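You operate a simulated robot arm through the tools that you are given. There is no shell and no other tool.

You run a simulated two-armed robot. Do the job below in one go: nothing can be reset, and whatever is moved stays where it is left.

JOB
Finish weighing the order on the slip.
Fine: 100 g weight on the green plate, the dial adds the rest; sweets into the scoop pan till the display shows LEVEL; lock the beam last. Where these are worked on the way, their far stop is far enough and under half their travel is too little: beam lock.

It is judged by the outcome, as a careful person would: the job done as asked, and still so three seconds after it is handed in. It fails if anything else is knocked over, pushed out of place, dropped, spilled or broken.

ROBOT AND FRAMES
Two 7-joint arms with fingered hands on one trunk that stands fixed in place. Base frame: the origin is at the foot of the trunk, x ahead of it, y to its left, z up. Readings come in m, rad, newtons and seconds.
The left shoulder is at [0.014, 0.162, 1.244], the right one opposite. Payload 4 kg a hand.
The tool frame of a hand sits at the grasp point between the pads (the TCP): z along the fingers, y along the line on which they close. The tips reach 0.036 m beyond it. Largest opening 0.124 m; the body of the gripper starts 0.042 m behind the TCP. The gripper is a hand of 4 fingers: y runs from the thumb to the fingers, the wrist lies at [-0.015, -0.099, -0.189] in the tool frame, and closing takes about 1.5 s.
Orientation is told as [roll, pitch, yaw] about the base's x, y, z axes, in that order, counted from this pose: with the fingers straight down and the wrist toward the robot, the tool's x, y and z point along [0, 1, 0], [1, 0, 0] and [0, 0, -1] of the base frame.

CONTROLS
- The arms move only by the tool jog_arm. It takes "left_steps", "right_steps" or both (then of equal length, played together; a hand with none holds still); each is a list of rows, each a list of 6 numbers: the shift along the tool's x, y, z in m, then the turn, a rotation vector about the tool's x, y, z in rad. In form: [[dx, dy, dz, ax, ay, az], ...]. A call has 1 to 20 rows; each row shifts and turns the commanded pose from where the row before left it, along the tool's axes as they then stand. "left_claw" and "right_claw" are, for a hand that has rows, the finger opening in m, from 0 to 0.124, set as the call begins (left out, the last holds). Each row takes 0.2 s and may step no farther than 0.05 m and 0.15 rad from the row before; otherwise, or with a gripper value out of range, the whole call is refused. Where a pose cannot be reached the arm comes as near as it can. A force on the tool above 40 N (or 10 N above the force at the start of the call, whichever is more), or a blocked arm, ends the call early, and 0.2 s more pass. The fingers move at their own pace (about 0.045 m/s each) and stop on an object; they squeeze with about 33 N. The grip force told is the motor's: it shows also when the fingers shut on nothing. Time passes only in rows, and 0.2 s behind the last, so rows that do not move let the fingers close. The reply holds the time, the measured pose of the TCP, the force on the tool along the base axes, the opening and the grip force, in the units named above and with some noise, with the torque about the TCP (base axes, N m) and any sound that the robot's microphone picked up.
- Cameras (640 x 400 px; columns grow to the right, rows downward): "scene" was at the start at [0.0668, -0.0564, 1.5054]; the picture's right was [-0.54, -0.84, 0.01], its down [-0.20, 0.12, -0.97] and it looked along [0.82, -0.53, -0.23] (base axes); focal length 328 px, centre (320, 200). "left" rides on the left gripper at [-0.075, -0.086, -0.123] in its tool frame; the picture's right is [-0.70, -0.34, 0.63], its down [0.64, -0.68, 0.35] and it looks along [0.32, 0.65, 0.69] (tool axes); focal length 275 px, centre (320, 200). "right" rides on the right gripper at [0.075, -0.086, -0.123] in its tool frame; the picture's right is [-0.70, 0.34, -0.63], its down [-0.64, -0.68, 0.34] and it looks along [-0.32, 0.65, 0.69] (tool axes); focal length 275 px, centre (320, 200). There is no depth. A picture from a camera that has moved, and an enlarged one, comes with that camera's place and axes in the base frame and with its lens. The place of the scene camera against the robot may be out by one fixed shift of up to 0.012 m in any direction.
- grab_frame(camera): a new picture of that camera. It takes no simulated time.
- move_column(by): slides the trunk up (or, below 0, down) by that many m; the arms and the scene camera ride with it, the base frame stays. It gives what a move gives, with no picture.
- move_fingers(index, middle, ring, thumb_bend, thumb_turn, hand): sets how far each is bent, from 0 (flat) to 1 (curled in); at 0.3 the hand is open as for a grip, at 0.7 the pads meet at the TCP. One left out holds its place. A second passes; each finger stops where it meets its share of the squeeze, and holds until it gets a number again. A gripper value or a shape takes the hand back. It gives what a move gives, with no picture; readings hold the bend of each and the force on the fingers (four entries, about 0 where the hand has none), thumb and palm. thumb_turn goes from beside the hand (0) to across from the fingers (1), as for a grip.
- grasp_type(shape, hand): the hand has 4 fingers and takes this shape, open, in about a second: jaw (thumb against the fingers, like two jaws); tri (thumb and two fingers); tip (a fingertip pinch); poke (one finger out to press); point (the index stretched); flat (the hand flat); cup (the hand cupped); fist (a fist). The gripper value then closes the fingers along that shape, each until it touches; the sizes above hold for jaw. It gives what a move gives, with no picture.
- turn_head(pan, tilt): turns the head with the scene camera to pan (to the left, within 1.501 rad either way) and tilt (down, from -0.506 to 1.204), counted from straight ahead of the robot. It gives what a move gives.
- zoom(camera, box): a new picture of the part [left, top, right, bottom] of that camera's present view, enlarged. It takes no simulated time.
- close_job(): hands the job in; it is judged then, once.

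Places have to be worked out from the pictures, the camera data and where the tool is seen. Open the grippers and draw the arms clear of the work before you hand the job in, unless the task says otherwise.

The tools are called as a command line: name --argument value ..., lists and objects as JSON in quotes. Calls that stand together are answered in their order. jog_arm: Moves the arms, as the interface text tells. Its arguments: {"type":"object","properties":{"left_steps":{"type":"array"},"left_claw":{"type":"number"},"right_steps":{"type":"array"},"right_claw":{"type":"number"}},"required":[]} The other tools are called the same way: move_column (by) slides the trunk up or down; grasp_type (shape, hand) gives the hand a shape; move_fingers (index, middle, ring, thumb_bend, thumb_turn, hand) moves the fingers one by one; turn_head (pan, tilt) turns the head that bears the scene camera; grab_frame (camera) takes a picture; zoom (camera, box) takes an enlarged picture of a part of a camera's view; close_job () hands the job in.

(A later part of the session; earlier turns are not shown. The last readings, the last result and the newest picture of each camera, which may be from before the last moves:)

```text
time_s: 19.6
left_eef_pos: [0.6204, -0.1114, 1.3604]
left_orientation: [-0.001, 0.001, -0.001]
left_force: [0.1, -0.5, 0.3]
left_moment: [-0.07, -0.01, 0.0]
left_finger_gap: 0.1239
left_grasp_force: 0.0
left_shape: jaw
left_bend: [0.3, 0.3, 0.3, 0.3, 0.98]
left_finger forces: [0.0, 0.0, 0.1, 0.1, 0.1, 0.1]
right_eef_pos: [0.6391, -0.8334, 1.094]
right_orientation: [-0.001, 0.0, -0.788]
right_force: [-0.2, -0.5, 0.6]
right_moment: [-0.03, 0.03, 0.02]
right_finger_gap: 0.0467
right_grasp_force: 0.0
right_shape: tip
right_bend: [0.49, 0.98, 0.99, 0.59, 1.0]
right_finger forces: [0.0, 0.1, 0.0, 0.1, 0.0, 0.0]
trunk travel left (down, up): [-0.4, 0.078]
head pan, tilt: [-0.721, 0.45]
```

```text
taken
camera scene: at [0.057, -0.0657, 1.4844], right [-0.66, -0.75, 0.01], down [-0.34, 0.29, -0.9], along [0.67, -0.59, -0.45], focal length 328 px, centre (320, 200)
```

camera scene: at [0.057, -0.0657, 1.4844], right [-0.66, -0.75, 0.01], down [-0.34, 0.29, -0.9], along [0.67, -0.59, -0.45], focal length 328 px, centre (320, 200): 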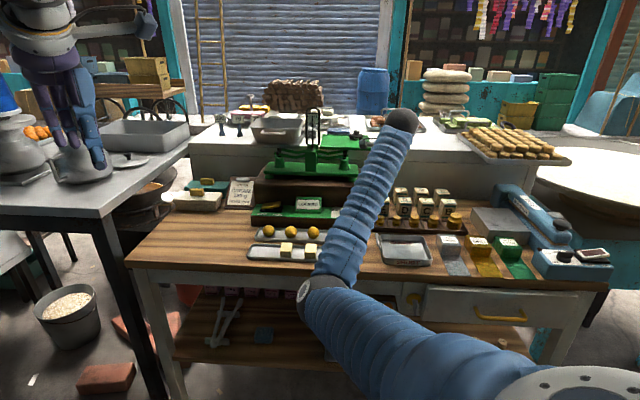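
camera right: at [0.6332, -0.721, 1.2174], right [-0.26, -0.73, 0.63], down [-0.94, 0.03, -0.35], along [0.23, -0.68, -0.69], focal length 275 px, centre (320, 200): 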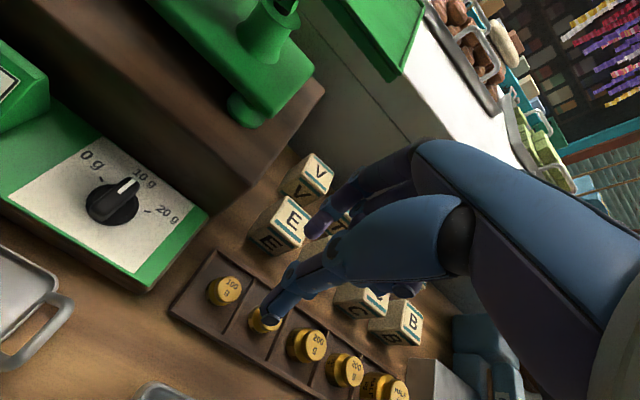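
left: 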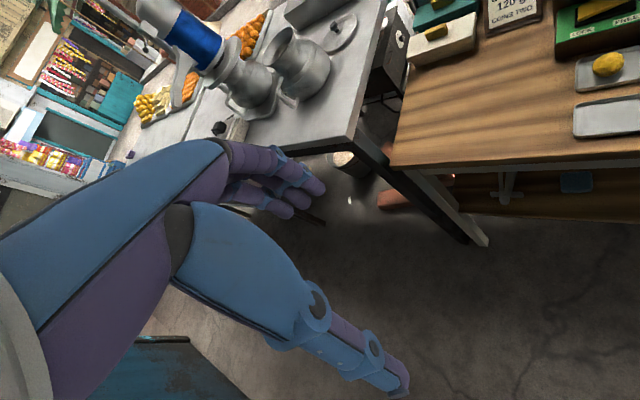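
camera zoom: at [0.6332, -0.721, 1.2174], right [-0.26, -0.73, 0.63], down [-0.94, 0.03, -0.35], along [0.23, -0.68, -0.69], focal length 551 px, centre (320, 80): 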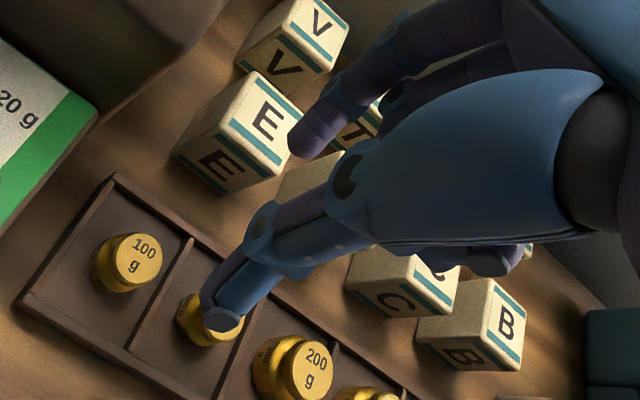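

Alignment computed from this view: weight cap at (R 0.135, F 1.042, z≈0.958), TCP now (0.137,1.041). I'll narrow the gap to 0.034, shift slightly left, and go down to just above the cap for a check.

jog_arm --right_steps '[[0.005, 0.001, 0.03, 0, 0, 0], [0, 0, 0.03, 0, 0, 0], [0, 0, 0.025, 0, 0, 0], [0, 0, 0, 0, 0, 0]]' --right_claw 0.036

zoom --camera "right" --box '[200, 180, 400, 380]'

zoom --camera "scene" --box '[300, 140, 460, 260]'

```text
time_s: 20.6
left_eef_pos: [0.6219, -0.1122, 1.36]
left_orientation: [0.0, 0.0, 0.001]
left_force: [-0.4, 0.9, -0.2]
left_moment: [0.0, 0.01, -0.01]
left_finger_gap: 0.1238
left_grasp_force: 0.1
left_shape: jaw
left_bend: [0.3, 0.3, 0.3, 0.3, 0.98]
left_finger forces: [0.1, 0.1, 0.1, 0.1, 0.1, 0.0]
right_eef_pos: [0.6441, -0.8344, 1.0084]
right_orientation: [-0.002, -0.001, -0.789]
right_force: [-0.2, 0.1, 0.1]
right_moment: [0.02, 0.02, -0.02]
right_finger_gap: 0.0384
right_grasp_force: 0.0
right_shape: tip
right_bend: [0.53, 0.98, 0.99, 0.61, 1.0]
right_finger forces: [0.0, 0.1, 0.0, 0.1, 0.0, 0.0]
trunk travel left (down, up): [-0.4, 0.078]
head pan, tilt: [-0.721, 0.45]
```

```text
2.00 times, centred on (300, 280) of right
camera zoom: at [0.6374, -0.7194, 1.1313], right [-0.26, -0.73, 0.63], down [-0.94, 0.03, -0.35], along [0.23, -0.68, -0.69], focal length 551 px, centre (360, 40)
```

zoom: 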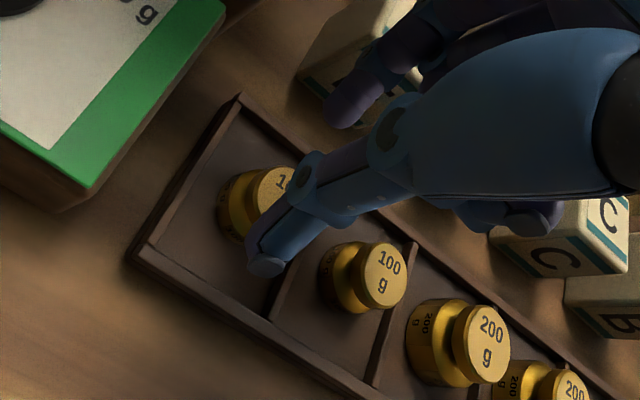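

```text
3.33 times, centred on (380, 200) of scene
camera zoom: at [0.0572, -0.066, 1.4844], right [-0.66, -0.75, 0.01], down [-0.34, 0.29, -0.9], along [0.67, -0.59, -0.45], focal length 1094 px, centre (120, 200)
```

zoom: 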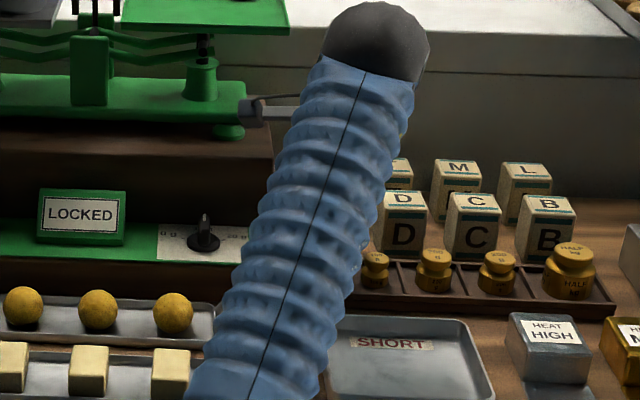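

Pinch is aligned on weight 1 (thumb and index tips ±0.03 in F around it, same R). I'll narrow to 0.03, lower the last 2.6 cm so tips sit at the cap just above the rack wall, then close.

jog_arm --right_steps '[[0, -0.002, 0, 0, 0, 0], [0, 0, 0, 0, 0, 0], [0, 0, 0.01, 0, 0, 0], [0, 0, 0.01, 0, 0, 0], [0, 0, 0.0065, 0, 0, 0], [0, 0, 0, 0, 0, 0]]' --right_claw 0.03

zoom --camera "right" --box '[200, 180, 400, 380]'

```text
time_s: 21.9
left_eef_pos: [0.6211, -0.1121, 1.3599]
left_orientation: [0.001, 0.0, 0.0]
left_force: [0.7, 0.6, -0.1]
left_moment: [0.02, -0.03, -0.02]
left_finger_gap: 0.1237
left_grasp_force: 0.0
left_shape: jaw
left_bend: [0.3, 0.3, 0.3, 0.3, 0.98]
left_finger forces: [0.0, 0.0, 0.0, 0.1, 0.0, 0.1]
right_eef_pos: [0.6424, -0.8325, 0.9831]
right_orientation: [-0.001, 0.0, -0.788]
right_force: [0.0, 0.3, 1.8]
right_moment: [0.05, 0.03, -0.03]
right_finger_gap: 0.0326
right_grasp_force: 0.1
right_shape: tip
right_bend: [0.55, 0.98, 0.99, 0.62, 1.0]
right_finger forces: [0.0, 0.0, 0.0, 0.1, 0.8, 0.0]
trunk travel left (down, up): [-0.4, 0.078]
head pan, tilt: [-0.721, 0.45]
```

```text
2.00 times, centred on (300, 280) of right
camera zoom: at [0.6365, -0.7174, 1.1057], right [-0.26, -0.73, 0.63], down [-0.94, 0.03, -0.35], along [0.23, -0.68, -0.69], focal length 551 px, centre (360, 40)
```

zoom: 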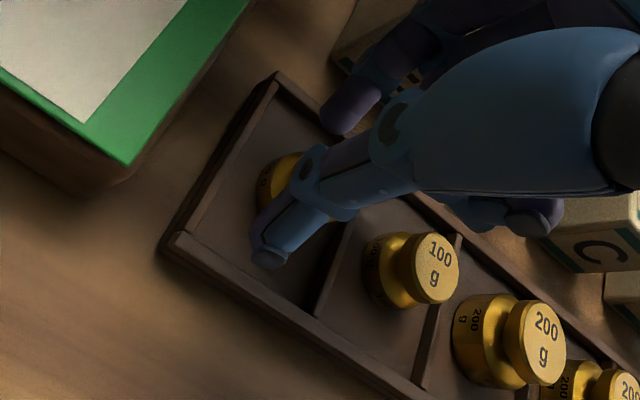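

The thumb just touches lightly (0.8 N). Closing the pinch on the weight.

jog_arm --right_steps '[[0, 0, 0, 0, 0, 0], [0, 0, 0, 0, 0, 0], [0, 0, 0, 0, 0, 0], [0, 0, 0, 0, 0, 0]]' --right_claw 0.0

zoom --camera "right" --box '[200, 180, 400, 380]'

```text
time_s: 22.9
left_eef_pos: [0.6223, -0.1129, 1.3593]
left_orientation: [0.0, 0.0, 0.0]
left_force: [-0.5, -0.4, -0.2]
left_moment: [0.03, -0.02, -0.01]
left_finger_gap: 0.1235
left_grasp_force: 0.1
left_shape: jaw
left_bend: [0.3, 0.3, 0.3, 0.3, 0.98]
left_finger forces: [0.0, 0.0, 0.0, 0.0, 0.0, 0.0]
right_eef_pos: [0.6439, -0.8312, 0.9835]
right_orientation: [-0.002, 0.0, -0.788]
right_force: [2.1, 1.9, 0.9]
right_moment: [0.01, -0.07, 0.0]
right_finger_gap: 0.0029
right_grasp_force: 33.5
right_shape: tip
right_bend: [0.71, 1.0, 1.0, 0.74, 0.99]
right_finger forces: [0.0, 0.0, 0.1, 0.0, 0.1, 0.0]
trunk travel left (down, up): [-0.4, 0.078]
head pan, tilt: [-0.721, 0.45]
```

```text
2.00 times, centred on (300, 280) of right
camera zoom: at [0.6367, -0.7172, 1.1059], right [-0.26, -0.73, 0.63], down [-0.94, 0.03, -0.34], along [0.23, -0.68, -0.69], focal length 551 px, centre (360, 40)
```

zoom: 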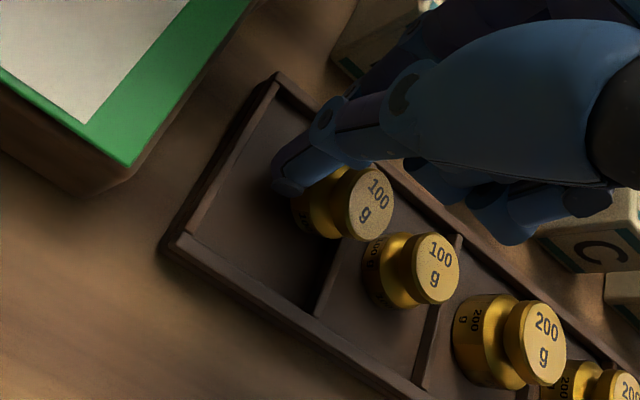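

The pinch missed: the weight slid ~2 cm right inside its cell, still upright, because the pinch plane was a few mm left of it. I'll raise, switch to the tri shape (thumb and two fingers cradles a cylinder better), and re-measure.

jog_arm --right_steps '[[0, 0, -0.02, 0, 0, 0], [0, 0, -0.03, 0, 0, 0], [0, 0, -0.03, 0, 0, 0], [0, 0, 0, 0, 0, 0]]'

grasp_type --shape "tri" --hand "right"

jog_arm --right_steps '[[0, 0, 0, 0, 0, 0], [0, 0, 0, 0, 0, 0], [0, 0, 0, 0, 0, 0], [0, 0, 0, 0, 0, 0], [0, 0, 0, 0, 0, 0]]' --right_claw 0.02

grab_frame --camera "right"

zoom --camera "right" --box '[200, 180, 400, 380]'

```text
time_s: 23.9
left_eef_pos: [0.6224, -0.1134, 1.3595]
left_orientation: [0.0, 0.001, -0.002]
left_force: [0.1, -0.6, 0.2]
left_moment: [-0.02, -0.01, 0.0]
left_finger_gap: 0.1239
left_grasp_force: 0.0
left_shape: jaw
left_bend: [0.3, 0.3, 0.3, 0.3, 0.98]
left_finger forces: [0.0, 0.0, 0.0, 0.1, 0.0, 0.0]
right_eef_pos: [0.6422, -0.8323, 1.0653]
right_orientation: [-0.002, 0.0, -0.789]
right_force: [0.4, 0.2, -0.7]
right_moment: [-0.03, -0.03, 0.01]
right_finger_gap: 0.0023
right_grasp_force: 32.8
right_shape: tip
right_bend: [0.71, 1.0, 1.0, 0.74, 0.99]
right_finger forces: [0.0, 0.0, 0.0, 0.1, 0.1, 0.1]
trunk travel left (down, up): [-0.4, 0.078]
head pan, tilt: [-0.721, 0.45]
```

```text
time_s: 24.9
left_eef_pos: [0.6227, -0.1123, 1.36]
left_orientation: [0.0, -0.001, -0.001]
left_force: [0.5, -0.2, 0.7]
left_moment: [0.01, 0.0, 0.02]
left_finger_gap: 0.1236
left_grasp_force: 0.0
left_shape: jaw
left_bend: [0.3, 0.3, 0.3, 0.3, 0.98]
left_finger forces: [0.0, 0.1, 0.1, 0.0, 0.1, 0.0]
right_eef_pos: [0.6427, -0.8321, 1.0635]
right_orientation: [-0.001, -0.001, -0.789]
right_force: [0.1, 0.0, -0.4]
right_moment: [0.0, 0.03, 0.0]
right_finger_gap: 0.1237
right_grasp_force: 0.1
right_shape: tri
right_bend: [0.3, 0.3, 0.99, 0.3, 0.98]
right_finger forces: [0.1, 0.0, 0.1, 0.0, 0.0, 0.0]
trunk travel left (down, up): [-0.4, 0.078]
head pan, tilt: [-0.721, 0.45]
```

```text
time_s: 26.1
left_eef_pos: [0.6225, -0.1115, 1.3599]
left_orientation: [0.001, 0.001, 0.001]
left_force: [0.8, 0.3, 0.0]
left_moment: [0.03, -0.01, -0.01]
left_finger_gap: 0.1236
left_grasp_force: 0.0
left_shape: jaw
left_bend: [0.3, 0.3, 0.3, 0.3, 0.98]
left_finger forces: [0.1, 0.0, 0.1, 0.0, 0.1, 0.0]
right_eef_pos: [0.642, -0.8313, 1.064]
right_orientation: [-0.002, 0.0, -0.789]
right_force: [-0.5, -0.5, 0.2]
right_moment: [0.0, -0.04, -0.01]
right_finger_gap: 0.0206
right_grasp_force: 0.0
right_shape: tri
right_bend: [0.59, 0.61, 0.99, 0.66, 1.0]
right_finger forces: [0.1, 0.0, 0.0, 0.0, 0.0, 0.0]
trunk travel left (down, up): [-0.4, 0.078]
head pan, tilt: [-0.721, 0.45]
```

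```text
taken
camera right: at [0.636, -0.7178, 1.1865], right [-0.26, -0.73, 0.63], down [-0.94, 0.03, -0.34], along [0.23, -0.68, -0.69], focal length 275 px, centre (320, 200)
```

right: 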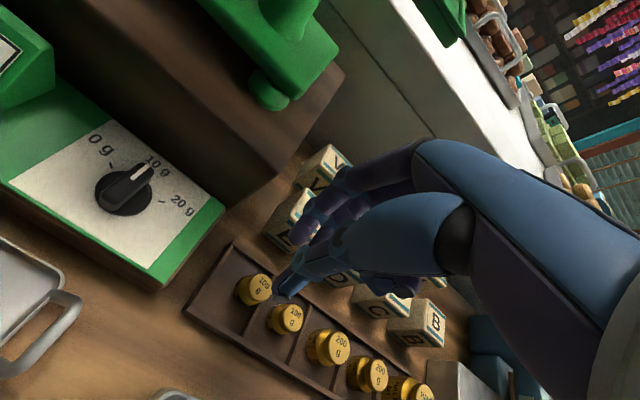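

```text
2.00 times, centred on (300, 280) of right
camera zoom: at [0.636, -0.7178, 1.1865], right [-0.26, -0.73, 0.63], down [-0.94, 0.03, -0.34], along [0.23, -0.68, -0.69], focal length 551 px, centre (360, 40)
```

zoom: 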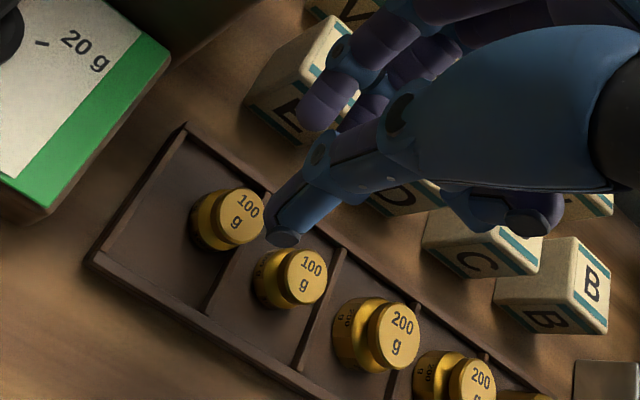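

Both 100 g weights stand; weight 1 is now ≈(R 0.146, F 1.044). In tri shape the pinch centre lies ≈4 mm right of the TCP, so I aim the TCP at R 0.142, F 1.044 and lower to just above.

jog_arm --right_steps '[[-0.009, 0.002, 0, 0, 0, 0], [0, 0, 0.03, 0, 0, 0], [0, 0, 0.03, 0, 0, 0], [0, 0, 0, 0, 0, 0]]' --right_claw 0.036

zoom --camera "right" --box '[220, 200, 380, 360]'

```text
time_s: 27.1
left_eef_pos: [0.6227, -0.1121, 1.3603]
left_orientation: [0.001, 0.002, 0.001]
left_force: [0.5, 1.0, -0.2]
left_moment: [-0.01, 0.0, 0.02]
left_finger_gap: 0.1238
left_grasp_force: 0.0
left_shape: jaw
left_bend: [0.3, 0.3, 0.3, 0.3, 0.98]
left_finger forces: [0.1, 0.0, 0.0, 0.1, 0.0, 0.0]
right_eef_pos: [0.6368, -0.8408, 1.0034]
right_orientation: [-0.002, 0.0, -0.789]
right_force: [-0.4, -0.2, -0.4]
right_moment: [-0.02, 0.0, -0.01]
right_finger_gap: 0.036
right_grasp_force: 0.0
right_shape: tri
right_bend: [0.52, 0.55, 0.99, 0.62, 1.0]
right_finger forces: [0.1, 0.0, 0.0, 0.0, 0.1, 0.0]
trunk travel left (down, up): [-0.4, 0.078]
head pan, tilt: [-0.721, 0.45]
```

```text
2.50 times, centred on (300, 280) of right
camera zoom: at [0.6302, -0.7258, 1.1261], right [-0.26, -0.73, 0.63], down [-0.94, 0.03, -0.35], along [0.23, -0.68, -0.69], focal length 688 px, centre (370, 0)
```

zoom: 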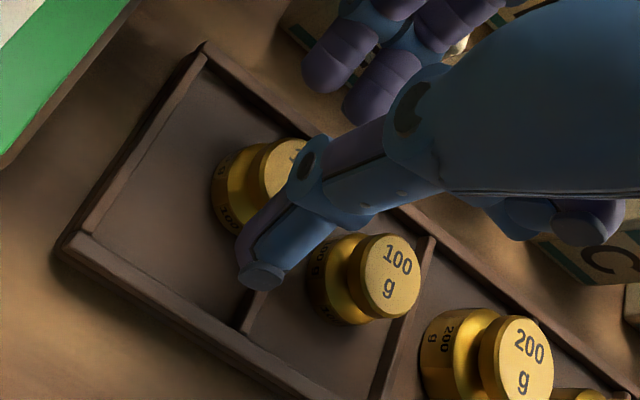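

Now well centred: thumb at R 0.147, the two fingers straddle R 0.150, weight at R 0.148. Lower to cap height, narrow, then close.

jog_arm --right_steps '[[0, -0.001, 0, 0, 0, 0], [0, 0, 0.01, 0, 0, 0], [0, 0, 0.01, 0, 0, 0], [0, 0, 0, 0, 0, 0]]' --right_claw 0.031

jog_arm --right_steps '[[0, 0, 0, 0, 0, 0], [0, 0, 0, 0, 0, 0], [0, 0, 0, 0, 0, 0], [0, 0, 0, 0, 0, 0]]' --right_claw 0.0

zoom --camera "right" --box '[220, 200, 380, 360]'

```text
time_s: 28.1
left_eef_pos: [0.6214, -0.1123, 1.3593]
left_orientation: [-0.001, 0.0, 0.0]
left_force: [0.9, -0.1, 0.1]
left_moment: [0.01, -0.02, 0.0]
left_finger_gap: 0.1238
left_grasp_force: 0.0
left_shape: jaw
left_bend: [0.3, 0.3, 0.3, 0.3, 0.98]
left_finger forces: [0.0, 0.0, 0.1, 0.0, 0.1, 0.0]
right_eef_pos: [0.6354, -0.839, 0.9825]
right_orientation: [-0.002, 0.0, -0.788]
right_force: [-0.8, -0.3, 0.5]
right_moment: [0.01, 0.01, -0.02]
right_finger_gap: 0.0311
right_grasp_force: 0.1
right_shape: tri
right_bend: [0.54, 0.57, 0.99, 0.63, 1.0]
right_finger forces: [0.0, 0.1, 0.0, 0.1, 0.1, 0.1]
trunk travel left (down, up): [-0.4, 0.078]
head pan, tilt: [-0.721, 0.45]
```

```text
time_s: 29.1
left_eef_pos: [0.621, -0.1102, 1.3598]
left_orientation: [0.0, -0.001, 0.001]
left_force: [0.4, -0.9, 0.0]
left_moment: [0.02, -0.01, -0.01]
left_finger_gap: 0.1238
left_grasp_force: 0.1
left_shape: jaw
left_bend: [0.3, 0.3, 0.3, 0.3, 0.98]
left_finger forces: [0.0, 0.0, 0.0, 0.0, 0.0, 0.0]
right_eef_pos: [0.6369, -0.8372, 0.9849]
right_orientation: [-0.002, -0.001, -0.788]
right_force: [2.2, 2.7, 7.7]
right_moment: [0.02, -0.1, -0.03]
right_finger_gap: 0.0083
right_grasp_force: 32.6
right_shape: tri
right_bend: [0.7, 0.61, 1.0, 0.67, 1.0]
right_finger forces: [0.0, 21.5, 0.0, 0.1, 30.3, 0.1]
trunk travel left (down, up): [-0.4, 0.078]
head pan, tilt: [-0.721, 0.45]
```

```text
2.50 times, centred on (300, 280) of right
camera zoom: at [0.6301, -0.7242, 1.1067], right [-0.26, -0.73, 0.64], down [-0.94, 0.03, -0.35], along [0.23, -0.68, -0.69], focal length 688 px, centre (370, 0)
```

zoom: 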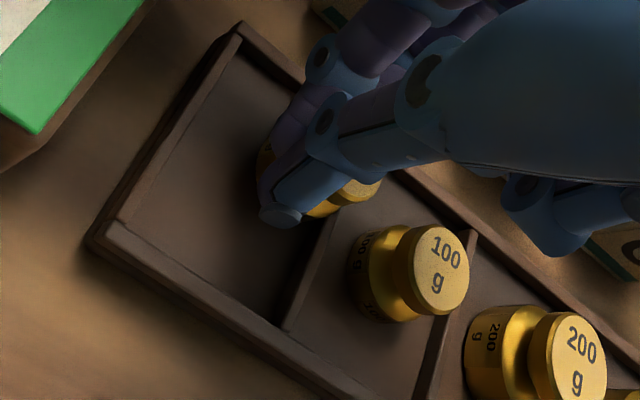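

Middle finger (21 N) and thumb (30 N) hold something. I'll lift only 1.5 cm and look.

jog_arm --right_steps '[[0, 0, -0.008, 0, 0, 0], [0, 0, -0.008, 0, 0, 0], [0, 0, 0, 0, 0, 0]]'

zoom --camera "right" --box '[220, 200, 380, 360]'

```text
time_s: 29.9
left_eef_pos: [0.6219, -0.1125, 1.3596]
left_orientation: [0.002, -0.001, 0.0]
left_force: [-0.8, 0.5, 0.3]
left_moment: [-0.02, -0.02, 0.04]
left_finger_gap: 0.1237
left_grasp_force: 0.1
left_shape: jaw
left_bend: [0.3, 0.3, 0.3, 0.3, 0.98]
left_finger forces: [0.1, 0.0, 0.0, 0.1, 0.0, 0.1]
right_eef_pos: [0.637, -0.8381, 0.998]
right_orientation: [-0.003, 0.002, -0.788]
right_force: [-0.1, 0.5, -1.1]
right_moment: [0.01, 0.0, 0.01]
right_finger_gap: 0.0074
right_grasp_force: 33.2
right_shape: tri
right_bend: [0.7, 0.61, 1.0, 0.68, 1.0]
right_finger forces: [0.1, 20.6, 0.1, 0.0, 28.1, 0.0]
trunk travel left (down, up): [-0.4, 0.078]
head pan, tilt: [-0.721, 0.45]
```

```text
2.50 times, centred on (300, 280) of right
camera zoom: at [0.6304, -0.7255, 1.121], right [-0.26, -0.73, 0.63], down [-0.94, 0.03, -0.34], along [0.23, -0.68, -0.69], focal length 688 px, centre (370, 0)
```

zoom: 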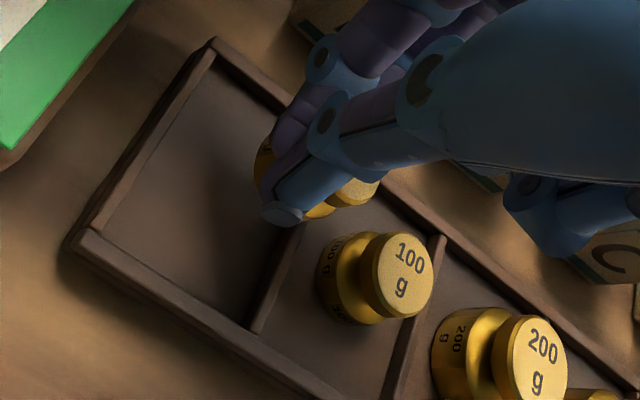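

The weight moves with the hand and the tool feels about 1 N: it's held. Lifting 10 cm and checking.

jog_arm --right_steps '[[0, 0, -0.01, 0, 0, 0], [0, 0, -0.02, 0, 0, 0], [0, 0, -0.03, 0, 0, 0], [0, 0, -0.03, 0, 0, 0], [0, 0, 0, 0, 0, 0]]'

zoom --camera "right" --box '[220, 200, 380, 360]'

grab_frame --camera "scene"

grab_frame --camera "left"

```text
time_s: 31.1
left_eef_pos: [0.6225, -0.1132, 1.359]
left_orientation: [-0.001, 0.0, 0.001]
left_force: [0.1, 0.4, -0.9]
left_moment: [0.02, -0.01, 0.01]
left_finger_gap: 0.1237
left_grasp_force: 0.1
left_shape: jaw
left_bend: [0.3, 0.3, 0.3, 0.3, 0.98]
left_finger forces: [0.0, 0.0, 0.1, 0.0, 0.0, 0.0]
right_eef_pos: [0.6375, -0.8386, 1.0904]
right_orientation: [-0.002, 0.0, -0.789]
right_force: [0.7, 0.1, -1.6]
right_moment: [-0.01, 0.02, 0.03]
right_finger_gap: 0.0075
right_grasp_force: 32.9
right_shape: tri
right_bend: [0.7, 0.61, 1.0, 0.68, 1.0]
right_finger forces: [0.1, 20.6, 0.0, 0.1, 28.5, 0.0]
trunk travel left (down, up): [-0.4, 0.078]
head pan, tilt: [-0.721, 0.45]
```

```text
2.50 times, centred on (300, 280) of right
camera zoom: at [0.6309, -0.7249, 1.2123], right [-0.26, -0.73, 0.63], down [-0.94, 0.03, -0.34], along [0.23, -0.68, -0.69], focal length 688 px, centre (370, 0)
```

zoom: 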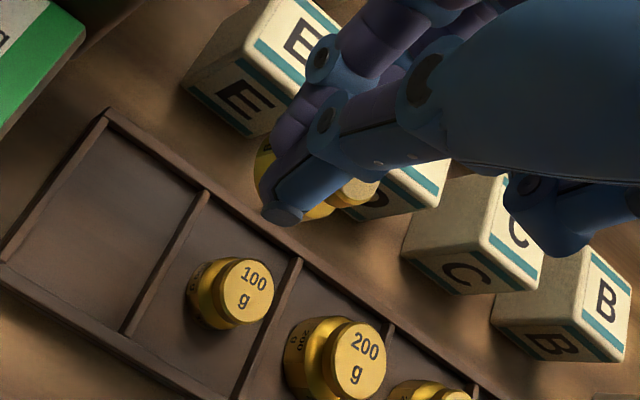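

```text
taken
camera scene: at [0.0575, -0.0667, 1.4843], right [-0.66, -0.75, 0.01], down [-0.34, 0.29, -0.89], along [0.67, -0.59, -0.45], focal length 328 px, centre (320, 200)
```

scene: 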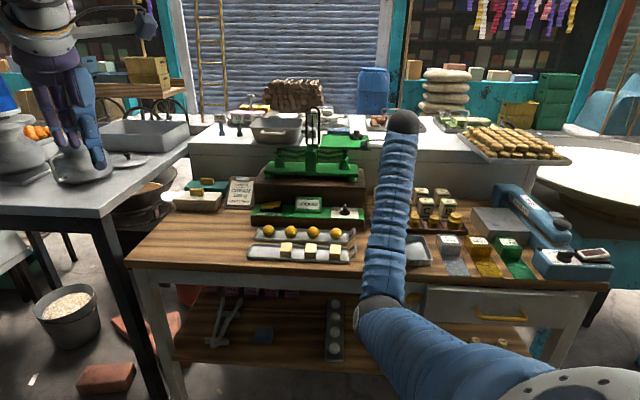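

```text
taken
camera left: at [0.537, -0.1874, 1.4819], right [-0.34, -0.7, -0.63], down [-0.68, 0.64, -0.35], along [0.65, 0.32, -0.69], focal length 275 px, centre (320, 200)
```

left: 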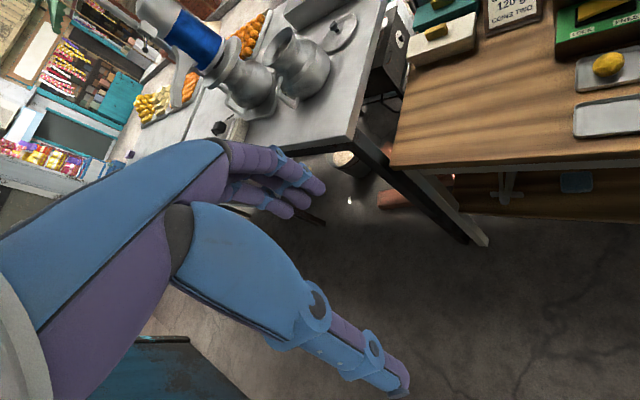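

Weight securely held. I'll back off toward the robot, rise to z≈1.35 and move left to view the green plate from the hand camera.

jog_arm --right_steps '[[0, -0.04, 0, 0, 0, 0], [0, -0.04, 0, 0, 0, 0], [0, 0, -0.045, 0, 0, 0], [0, 0, -0.045, 0, 0, 0], [0.03, 0, -0.035, 0, 0, 0], [0.03, 0, -0.035, 0, 0, 0], [0.03, 0, -0.035, 0, 0, 0], [0.03, 0, -0.035, 0, 0, 0], [0.03, 0, -0.03, 0, 0, 0], [0.03, 0, 0, 0, 0, 0], [0, 0, 0, 0, 0, 0]]'

grab_frame --camera "right"

grab_frame --camera "scene"

```text
time_s: 33.5
left_eef_pos: [0.6217, -0.1123, 1.36]
left_orientation: [-0.001, -0.001, 0.0]
left_force: [-0.9, -0.2, 0.4]
left_moment: [0.03, 0.0, 0.0]
left_finger_gap: 0.1235
left_grasp_force: 0.1
left_shape: jaw
left_bend: [0.3, 0.3, 0.3, 0.3, 0.98]
left_finger forces: [0.1, 0.0, 0.0, 0.0, 0.0, 0.0]
right_eef_pos: [0.7072, -0.655, 1.3483]
right_orientation: [0.0, 0.0, -0.79]
right_force: [0.1, -0.4, -1.3]
right_moment: [0.01, 0.0, 0.0]
right_finger_gap: 0.0074
right_grasp_force: 33.0
right_shape: tri
right_bend: [0.7, 0.61, 1.0, 0.68, 1.0]
right_finger forces: [0.0, 20.5, 0.1, 0.1, 29.4, 0.0]
trunk travel left (down, up): [-0.4, 0.078]
head pan, tilt: [-0.721, 0.45]
```

```text
taken
camera right: at [0.7012, -0.5411, 1.4711], right [-0.26, -0.73, 0.63], down [-0.94, 0.03, -0.35], along [0.23, -0.68, -0.69], focal length 275 px, centre (320, 200)
```

right: 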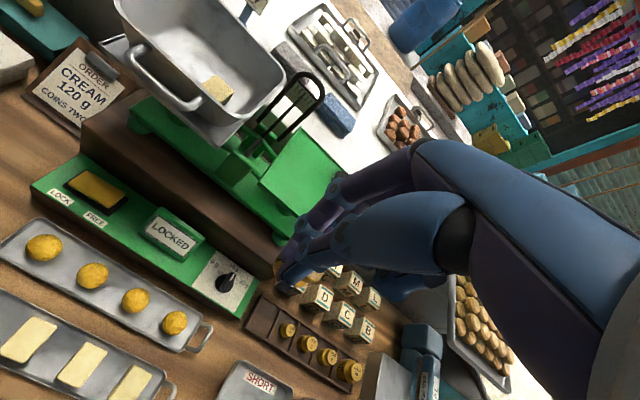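

```text
taken
camera scene: at [0.0568, -0.067, 1.4843], right [-0.66, -0.75, 0.01], down [-0.34, 0.29, -0.89], along [0.67, -0.59, -0.45], focal length 328 px, centre (320, 200)
```

scene: 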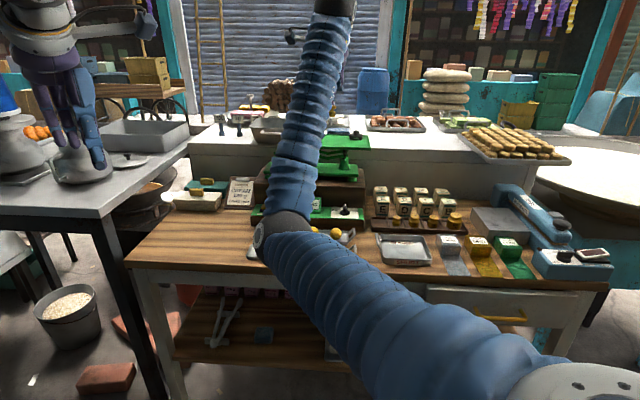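

zoom --camera "right" --box '[220, 60, 380, 260]'

zoom --camera "right" --box '[100, 0, 300, 125]'

zoom --camera "scene" --box '[280, 110, 400, 210]'

```text
2.00 times, centred on (300, 160) of right
camera zoom: at [0.7012, -0.5411, 1.4711], right [-0.26, -0.73, 0.63], down [-0.94, 0.03, -0.35], along [0.23, -0.68, -0.69], focal length 551 px, centre (360, 280)
```

zoom: 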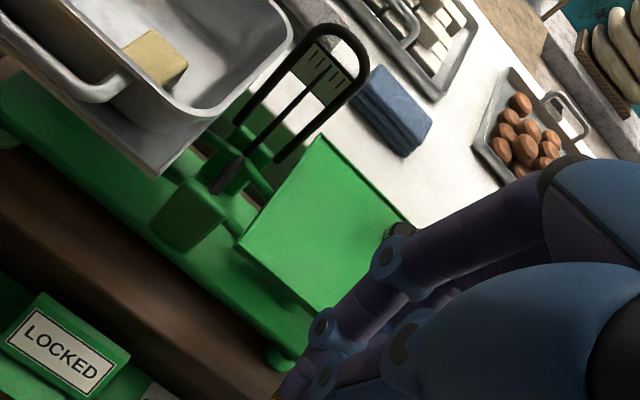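

```text
3.20 times, centred on (200, 62) of right
camera zoom: at [0.7012, -0.5411, 1.4711], right [-0.26, -0.73, 0.63], down [-0.94, 0.03, -0.35], along [0.23, -0.68, -0.69], focal length 881 px, centre (704, 640)
```

zoom: 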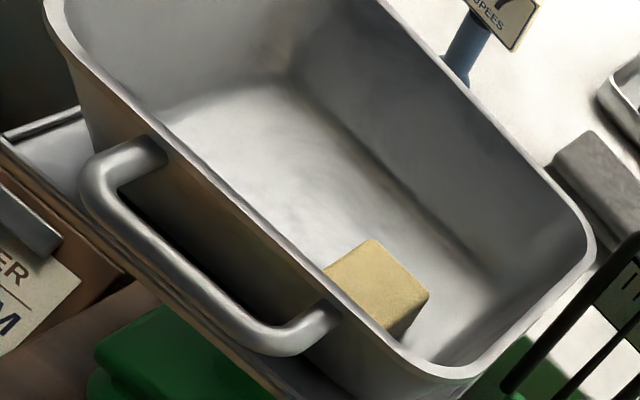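

```text
4.00 times, centred on (340, 160) of scene
camera zoom: at [0.0568, -0.067, 1.4843], right [-0.66, -0.75, 0.01], down [-0.34, 0.29, -0.89], along [0.67, -0.59, -0.45], focal length 1313 px, centre (240, 360)
```

zoom: 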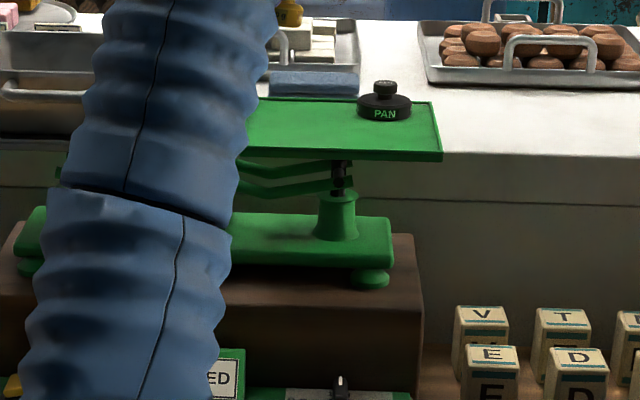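

Plate spans R -0.067…0.095, F 1.112…1.257 at z≈1.167, PAN weight near (0.045,1.21). I'll carry the 100 g weight over (R 0, F 1.155) staying at z 1.30 first.

jog_arm --right_steps '[[-0.0062, 0.0394, 0.0, 0, 0, 0], [-0.0062, 0.0394, 0.0, 0, 0, 0], [-0.0062, 0.0394, 0.012, 0, 0, 0], [-0.0062, 0.0394, 0.018, 0, 0, 0], [-0.0062, 0.0394, 0.018, 0, 0, 0], [0, 0, 0, 0, 0, 0]]'

grab_frame --camera "right"

zoom --camera "right" --box '[200, 160, 400, 360]'

zoom --camera "scene" --box '[260, 60, 420, 180]'

```text
time_s: 34.9
left_eef_pos: [0.6216, -0.1114, 1.3599]
left_orientation: [0.0, 0.0, 0.0]
left_force: [0.0, -0.3, -0.2]
left_moment: [-0.03, 0.02, 0.0]
left_finger_gap: 0.1238
left_grasp_force: 0.1
left_shape: jaw
left_bend: [0.3, 0.3, 0.3, 0.3, 0.98]
left_finger forces: [0.0, 0.0, 0.0, 0.1, 0.0, 0.0]
right_eef_pos: [0.8248, -0.8155, 1.2992]
right_orientation: [-0.002, 0.001, -0.789]
right_force: [0.2, -0.1, -1.2]
right_moment: [0.02, 0.0, 0.0]
right_finger_gap: 0.0072
right_grasp_force: 33.2
right_shape: tri
right_bend: [0.7, 0.61, 1.0, 0.68, 1.0]
right_finger forces: [0.0, 20.5, 0.1, 0.0, 29.9, 0.1]
trunk travel left (down, up): [-0.4, 0.078]
head pan, tilt: [-0.721, 0.45]
```

```text
taken
camera right: at [0.8192, -0.7023, 1.4228], right [-0.26, -0.73, 0.64], down [-0.94, 0.03, -0.35], along [0.23, -0.68, -0.69], focal length 275 px, centre (320, 200)
```

right: 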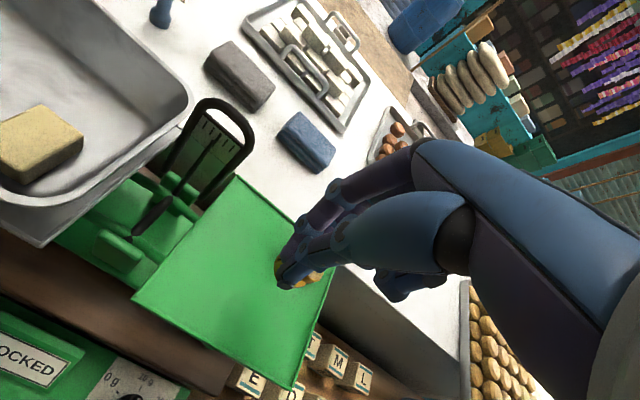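

```text
2.00 times, centred on (300, 260) of right
camera zoom: at [0.8192, -0.7023, 1.4228], right [-0.26, -0.73, 0.64], down [-0.94, 0.03, -0.35], along [0.23, -0.68, -0.69], focal length 551 px, centre (360, 80)
```

zoom: 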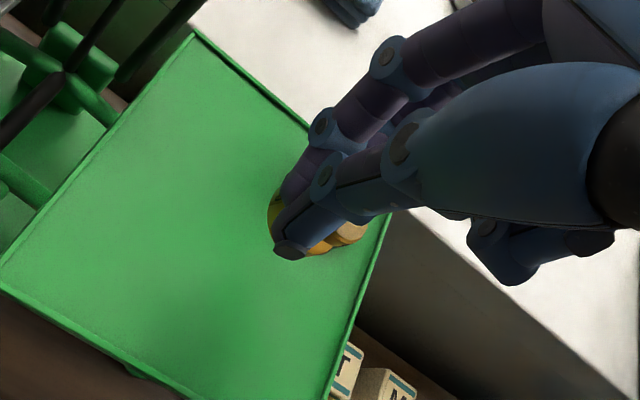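

```text
3.33 times, centred on (340, 120) of scene
camera zoom: at [0.0574, -0.0656, 1.4844], right [-0.66, -0.75, 0.01], down [-0.34, 0.29, -0.9], along [0.67, -0.59, -0.45], focal length 1094 px, centre (253, 467)
```

zoom: 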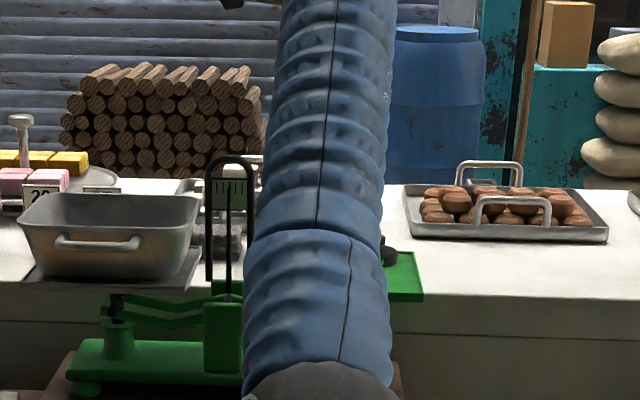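

The curled ring finger could come near the PAN weight on descent, so I'll turn the hand 0.45 rad clockwise about the vertical (moves that finger toward the robot) and check.

jog_arm --right_steps '[[0, 0, 0, 0, 0, 0.15], [0, 0, 0, 0, 0, 0.15], [0, 0, 0, 0, 0, 0.15], [0, 0, 0, 0, 0, 0]]'

grab_frame --camera "right"

zoom --camera "scene" --box '[260, 60, 420, 180]'

```text
time_s: 35.9
left_eef_pos: [0.6222, -0.1124, 1.3593]
left_orientation: [-0.001, 0.0, -0.001]
left_force: [0.5, 0.4, 0.4]
left_moment: [0.01, 0.02, 0.02]
left_finger_gap: 0.124
left_grasp_force: 0.1
left_shape: jaw
left_bend: [0.3, 0.3, 0.3, 0.3, 0.98]
left_finger forces: [0.0, 0.0, 0.1, 0.0, 0.0, 0.0]
right_eef_pos: [0.825, -0.8164, 1.3006]
right_orientation: [-0.001, 0.0, -1.24]
right_force: [-0.4, -0.5, -0.9]
right_moment: [0.03, 0.01, 0.0]
right_finger_gap: 0.0075
right_grasp_force: 32.8
right_shape: tri
right_bend: [0.7, 0.61, 1.0, 0.68, 1.0]
right_finger forces: [0.0, 20.3, 0.0, 0.0, 29.9, 0.1]
trunk travel left (down, up): [-0.4, 0.078]
head pan, tilt: [-0.721, 0.45]
```

```text
taken
camera right: at [0.8693, -0.7114, 1.4231], right [-0.55, -0.54, 0.63], down [-0.83, 0.44, -0.35], along [-0.09, -0.72, -0.69], focal length 275 px, centre (320, 200)
```

right: 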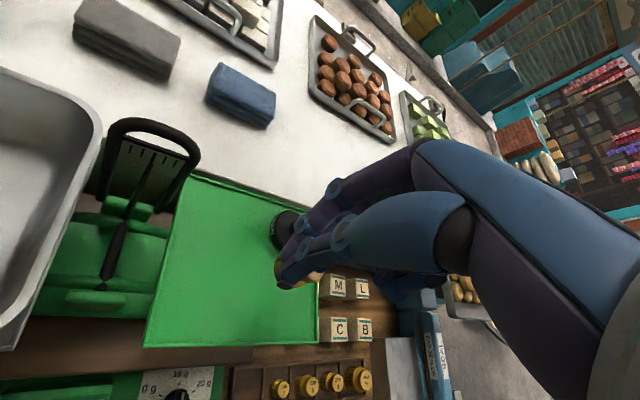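

```text
3.33 times, centred on (340, 120) of scene
camera zoom: at [0.0573, -0.0666, 1.4843], right [-0.66, -0.75, 0.01], down [-0.34, 0.29, -0.89], along [0.67, -0.59, -0.45], focal length 1094 px, centre (253, 467)
```

zoom: 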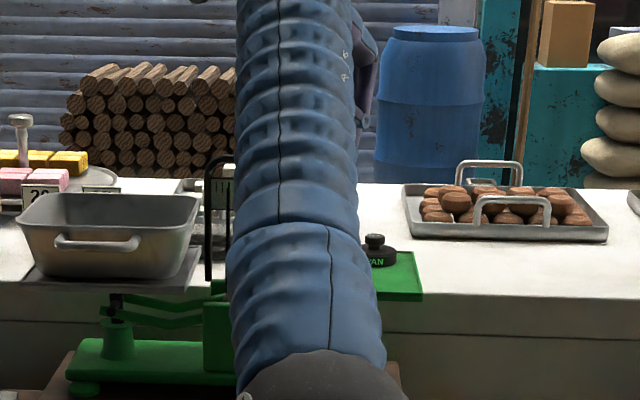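

PAN sits at (0.04,1.22), clear behind. I'll shift the target 1 cm left and nearer, and descend to z 1.236, which should leave the weight about 1 cm above the plate.

jog_arm --right_steps '[[0.0047, -0.0134, 0, 0, 0, 0], [0, 0, 0.025, 0, 0, 0], [0, 0, 0.02, 0, 0, 0], [0, 0, 0.02, 0, 0, 0], [0, 0, 0, 0, 0, 0]]'

zoom --camera "right" --box '[160, 140, 400, 360]'

```text
time_s: 37.0
left_eef_pos: [0.6218, -0.1129, 1.3597]
left_orientation: [0.001, -0.001, 0.001]
left_force: [0.6, 0.1, -0.5]
left_moment: [0.0, -0.04, 0.0]
left_finger_gap: 0.1235
left_grasp_force: 0.1
left_shape: jaw
left_bend: [0.3, 0.3, 0.3, 0.3, 0.98]
left_finger forces: [0.1, 0.0, 0.1, 0.0, 0.1, 0.0]
right_eef_pos: [0.826, -0.8019, 1.2356]
right_orientation: [-0.001, 0.0, -1.239]
right_force: [0.0, 0.0, -0.7]
right_moment: [-0.02, 0.01, 0.0]
right_finger_gap: 0.0077
right_grasp_force: 33.1
right_shape: tri
right_bend: [0.7, 0.61, 1.0, 0.68, 1.0]
right_finger forces: [0.0, 20.3, 0.0, 0.2, 29.9, 0.0]
trunk travel left (down, up): [-0.4, 0.078]
head pan, tilt: [-0.721, 0.45]
```

```text
1.82 times, centred on (280, 250) of right
camera zoom: at [0.8691, -0.6965, 1.359], right [-0.55, -0.55, 0.63], down [-0.83, 0.43, -0.35], along [-0.09, -0.72, -0.69], focal length 500 px, centre (393, 109)
```

zoom: 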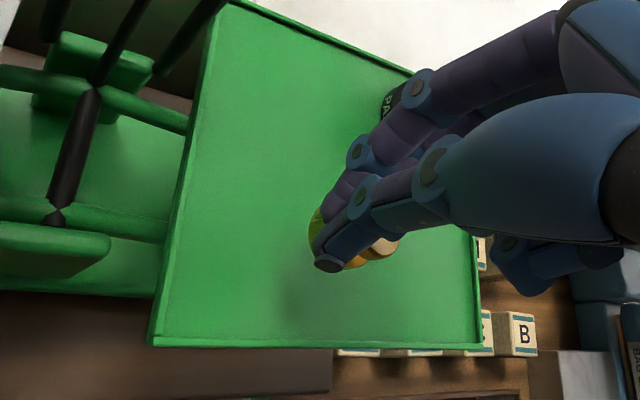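

Close above the plate. Lowering in small steps and watching the force.

jog_arm --right_steps '[[0, 0, 0.003, 0, 0, 0], [0, 0, 0.003, 0, 0, 0], [0, 0, 0, 0, 0, 0]]'

jog_arm --right_steps '[[0, 0, 0.002, 0, 0, 0], [0, 0, 0.002, 0, 0, 0], [0, 0, 0, 0, 0, 0]]'

zoom --camera "right" --box '[200, 180, 360, 340]'

```text
time_s: 37.9
left_eef_pos: [0.6225, -0.113, 1.3597]
left_orientation: [0.002, -0.002, 0.002]
left_force: [-0.2, -0.2, -0.6]
left_moment: [0.0, -0.02, 0.01]
left_finger_gap: 0.1237
left_grasp_force: 0.0
left_shape: jaw
left_bend: [0.3, 0.3, 0.3, 0.3, 0.98]
left_finger forces: [0.0, 0.1, 0.0, 0.0, 0.1, 0.0]
right_eef_pos: [0.8261, -0.8018, 1.2307]
right_orientation: [-0.003, 0.001, -1.24]
right_force: [0.2, 0.8, -0.6]
right_moment: [-0.02, -0.02, 0.01]
right_finger_gap: 0.0074
right_grasp_force: 32.8
right_shape: tri
right_bend: [0.7, 0.61, 1.0, 0.68, 1.0]
right_finger forces: [0.0, 20.3, 0.0, 0.1, 29.8, 0.0]
trunk travel left (down, up): [-0.4, 0.078]
head pan, tilt: [-0.721, 0.45]
```

```text
time_s: 38.6
left_eef_pos: [0.6214, -0.1117, 1.3609]
left_orientation: [0.001, 0.0, -0.001]
left_force: [0.3, 0.0, -0.1]
left_moment: [-0.02, -0.03, 0.01]
left_finger_gap: 0.124
left_grasp_force: 0.0
left_shape: jaw
left_bend: [0.3, 0.3, 0.3, 0.3, 0.98]
left_finger forces: [0.1, 0.2, 0.0, 0.0, 0.0, 0.0]
right_eef_pos: [0.8257, -0.8014, 1.2251]
right_orientation: [0.001, 0.0, -1.239]
right_force: [-0.4, -0.3, -1.1]
right_moment: [0.0, 0.0, 0.01]
right_finger_gap: 0.0073
right_grasp_force: 33.0
right_shape: tri
right_bend: [0.7, 0.61, 1.0, 0.68, 1.0]
right_finger forces: [0.0, 20.4, 0.0, 0.1, 0.1, 0.1]
trunk travel left (down, up): [-0.4, 0.078]
head pan, tilt: [-0.721, 0.45]
```

```text
2.50 times, centred on (280, 260) of right
camera zoom: at [0.8694, -0.6967, 1.3485], right [-0.55, -0.55, 0.63], down [-0.83, 0.43, -0.35], along [-0.09, -0.72, -0.69], focal length 688 px, centre (420, 50)
```

zoom: 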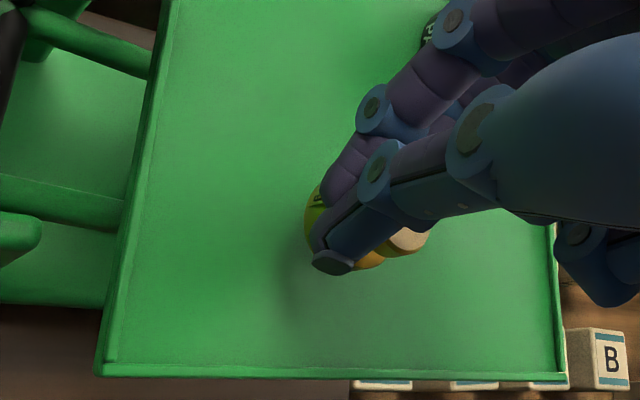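

Not in contact yet. Continuing down a few millimetres.

jog_arm --right_steps '[[0, 0, 0.002, 0, 0, 0], [0, 0, 0.002, 0, 0, 0], [0, 0, 0, 0, 0, 0]]'

jog_arm --right_steps '[[0, 0, 0.002, 0, 0, 0], [0, 0, 0.001, 0, 0, 0], [0, 0, 0, 0, 0, 0]]'

zoom --camera "right" --box '[200, 180, 360, 340]'

```text
time_s: 39.5
left_eef_pos: [0.6223, -0.1126, 1.3587]
left_orientation: [0.001, 0.001, 0.001]
left_force: [-0.8, -0.8, 0.1]
left_moment: [-0.01, -0.01, 0.0]
left_finger_gap: 0.1234
left_grasp_force: 0.0
left_shape: jaw
left_bend: [0.3, 0.3, 0.3, 0.3, 0.98]
left_finger forces: [0.0, 0.1, 0.1, 0.0, 0.0, 0.1]
right_eef_pos: [0.8249, -0.8022, 1.2213]
right_orientation: [-0.003, 0.001, -1.238]
right_force: [0.9, 0.6, -0.9]
right_moment: [0.01, -0.01, -0.02]
right_finger_gap: 0.0073
right_grasp_force: 33.3
right_shape: tri
right_bend: [0.7, 0.61, 1.0, 0.68, 1.0]
right_finger forces: [0.0, 20.3, 0.1, 0.0, 0.0, 0.0]
trunk travel left (down, up): [-0.4, 0.078]
head pan, tilt: [-0.721, 0.45]
```

```text
time_s: 40.2
left_eef_pos: [0.6221, -0.1122, 1.3597]
left_orientation: [-0.001, 0.001, -0.001]
left_force: [0.3, 0.1, 0.5]
left_moment: [-0.02, 0.02, -0.02]
left_finger_gap: 0.1235
left_grasp_force: 0.0
left_shape: jaw
left_bend: [0.3, 0.3, 0.3, 0.3, 0.98]
left_finger forces: [0.0, 0.0, 0.0, 0.1, 0.0, 0.0]
right_eef_pos: [0.8257, -0.8026, 1.219]
right_orientation: [-0.004, 0.001, -1.24]
right_force: [-0.5, -0.7, -1.1]
right_moment: [0.01, -0.04, -0.01]
right_finger_gap: 0.0071
right_grasp_force: 33.0
right_shape: tri
right_bend: [0.7, 0.61, 1.0, 0.68, 1.0]
right_finger forces: [0.0, 20.2, 0.0, 0.0, 0.1, 0.1]
trunk travel left (down, up): [-0.4, 0.078]
head pan, tilt: [-0.721, 0.45]
```

```text
2.50 times, centred on (280, 260) of right
camera zoom: at [0.8693, -0.6968, 1.3416], right [-0.55, -0.55, 0.63], down [-0.83, 0.43, -0.35], along [-0.09, -0.72, -0.69], focal length 688 px, centre (420, 50)
```

zoom: 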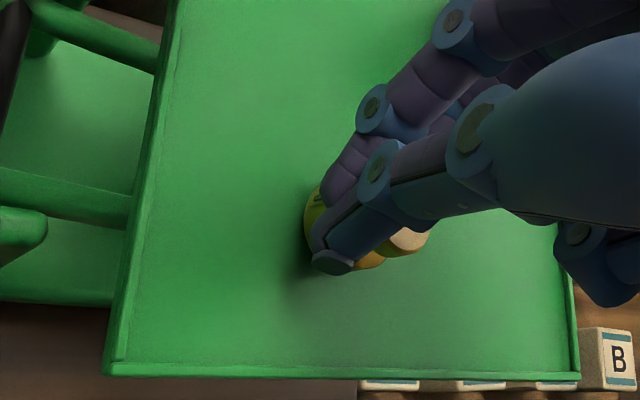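

Rim is at z≈1.165, so the surface is just below. A few more small steps.

jog_arm --right_steps '[[0, 0, 0.002, 0, 0, 0], [0, 0, 0, 0, 0, 0]]'

jog_arm --right_steps '[[0, 0, 0.002, 0, 0, 0], [0, 0, 0, 0, 0, 0]]'

jog_arm --right_steps '[[0, 0, 0.002, 0, 0, 0], [0, 0, 0, 0, 0, 0]]'

```text
time_s: 40.9
left_eef_pos: [0.6217, -0.1116, 1.3596]
left_orientation: [-0.001, 0.0, 0.0]
left_force: [0.2, 0.6, -0.1]
left_moment: [0.0, -0.01, 0.0]
left_finger_gap: 0.1236
left_grasp_force: 0.1
left_shape: jaw
left_bend: [0.3, 0.3, 0.3, 0.3, 0.98]
left_finger forces: [0.0, 0.0, 0.1, 0.0, 0.0, 0.0]
right_eef_pos: [0.8259, -0.8026, 1.2183]
right_orientation: [0.001, -0.001, -1.241]
right_force: [2.1, 0.6, 4.4]
right_moment: [-0.05, -0.01, 0.05]
right_finger_gap: 0.0073
right_grasp_force: 33.2
right_shape: tri
right_bend: [0.7, 0.61, 1.0, 0.68, 1.0]
right_finger forces: [0.1, 20.7, 0.0, 0.0, 0.0, 0.0]
trunk travel left (down, up): [-0.4, 0.078]
head pan, tilt: [-0.721, 0.45]
```

```text
time_s: 41.5
left_eef_pos: [0.6215, -0.1116, 1.3603]
left_orientation: [0.0, 0.0, 0.0]
left_force: [-0.9, 0.0, 0.0]
left_moment: [0.0, -0.02, 0.01]
left_finger_gap: 0.1238
left_grasp_force: 0.0
left_shape: jaw
left_bend: [0.3, 0.3, 0.3, 0.3, 0.98]
left_finger forces: [0.1, 0.1, 0.0, 0.0, 0.0, 0.0]
right_eef_pos: [0.8252, -0.8011, 1.2173]
right_orientation: [-0.001, -0.002, -1.24]
right_force: [5.2, -0.2, 13.4]
right_moment: [-0.27, -0.1, 0.06]
right_finger_gap: 0.0076
right_grasp_force: 32.9
right_shape: tri
right_bend: [0.7, 0.61, 1.0, 0.68, 1.0]
right_finger forces: [0.0, 24.2, 0.1, 0.0, 35.0, 0.0]
trunk travel left (down, up): [-0.4, 0.078]
head pan, tilt: [-0.721, 0.45]
```

```text
time_s: 42.0
left_eef_pos: [0.6206, -0.1097, 1.3597]
left_orientation: [-0.001, 0.0, 0.001]
left_force: [-0.2, 0.5, -0.7]
left_moment: [0.0, -0.02, -0.02]
left_finger_gap: 0.1237
left_grasp_force: 0.0
left_shape: jaw
left_bend: [0.3, 0.3, 0.3, 0.3, 0.98]
left_finger forces: [0.0, 0.0, 0.1, 0.0, 0.0, 0.0]
right_eef_pos: [0.8248, -0.8005, 1.2149]
right_orientation: [0.0, -0.002, -1.236]
right_force: [6.2, 2.5, 22.0]
right_moment: [-0.37, -0.14, 0.12]
right_finger_gap: 0.0076
right_grasp_force: 33.0
right_shape: tri
right_bend: [0.7, 0.6, 1.0, 0.68, 1.0]
right_finger forces: [0.0, 24.8, 0.1, 0.1, 40.2, 0.0]
trunk travel left (down, up): [-0.4, 0.078]
head pan, tilt: [-0.721, 0.45]
```

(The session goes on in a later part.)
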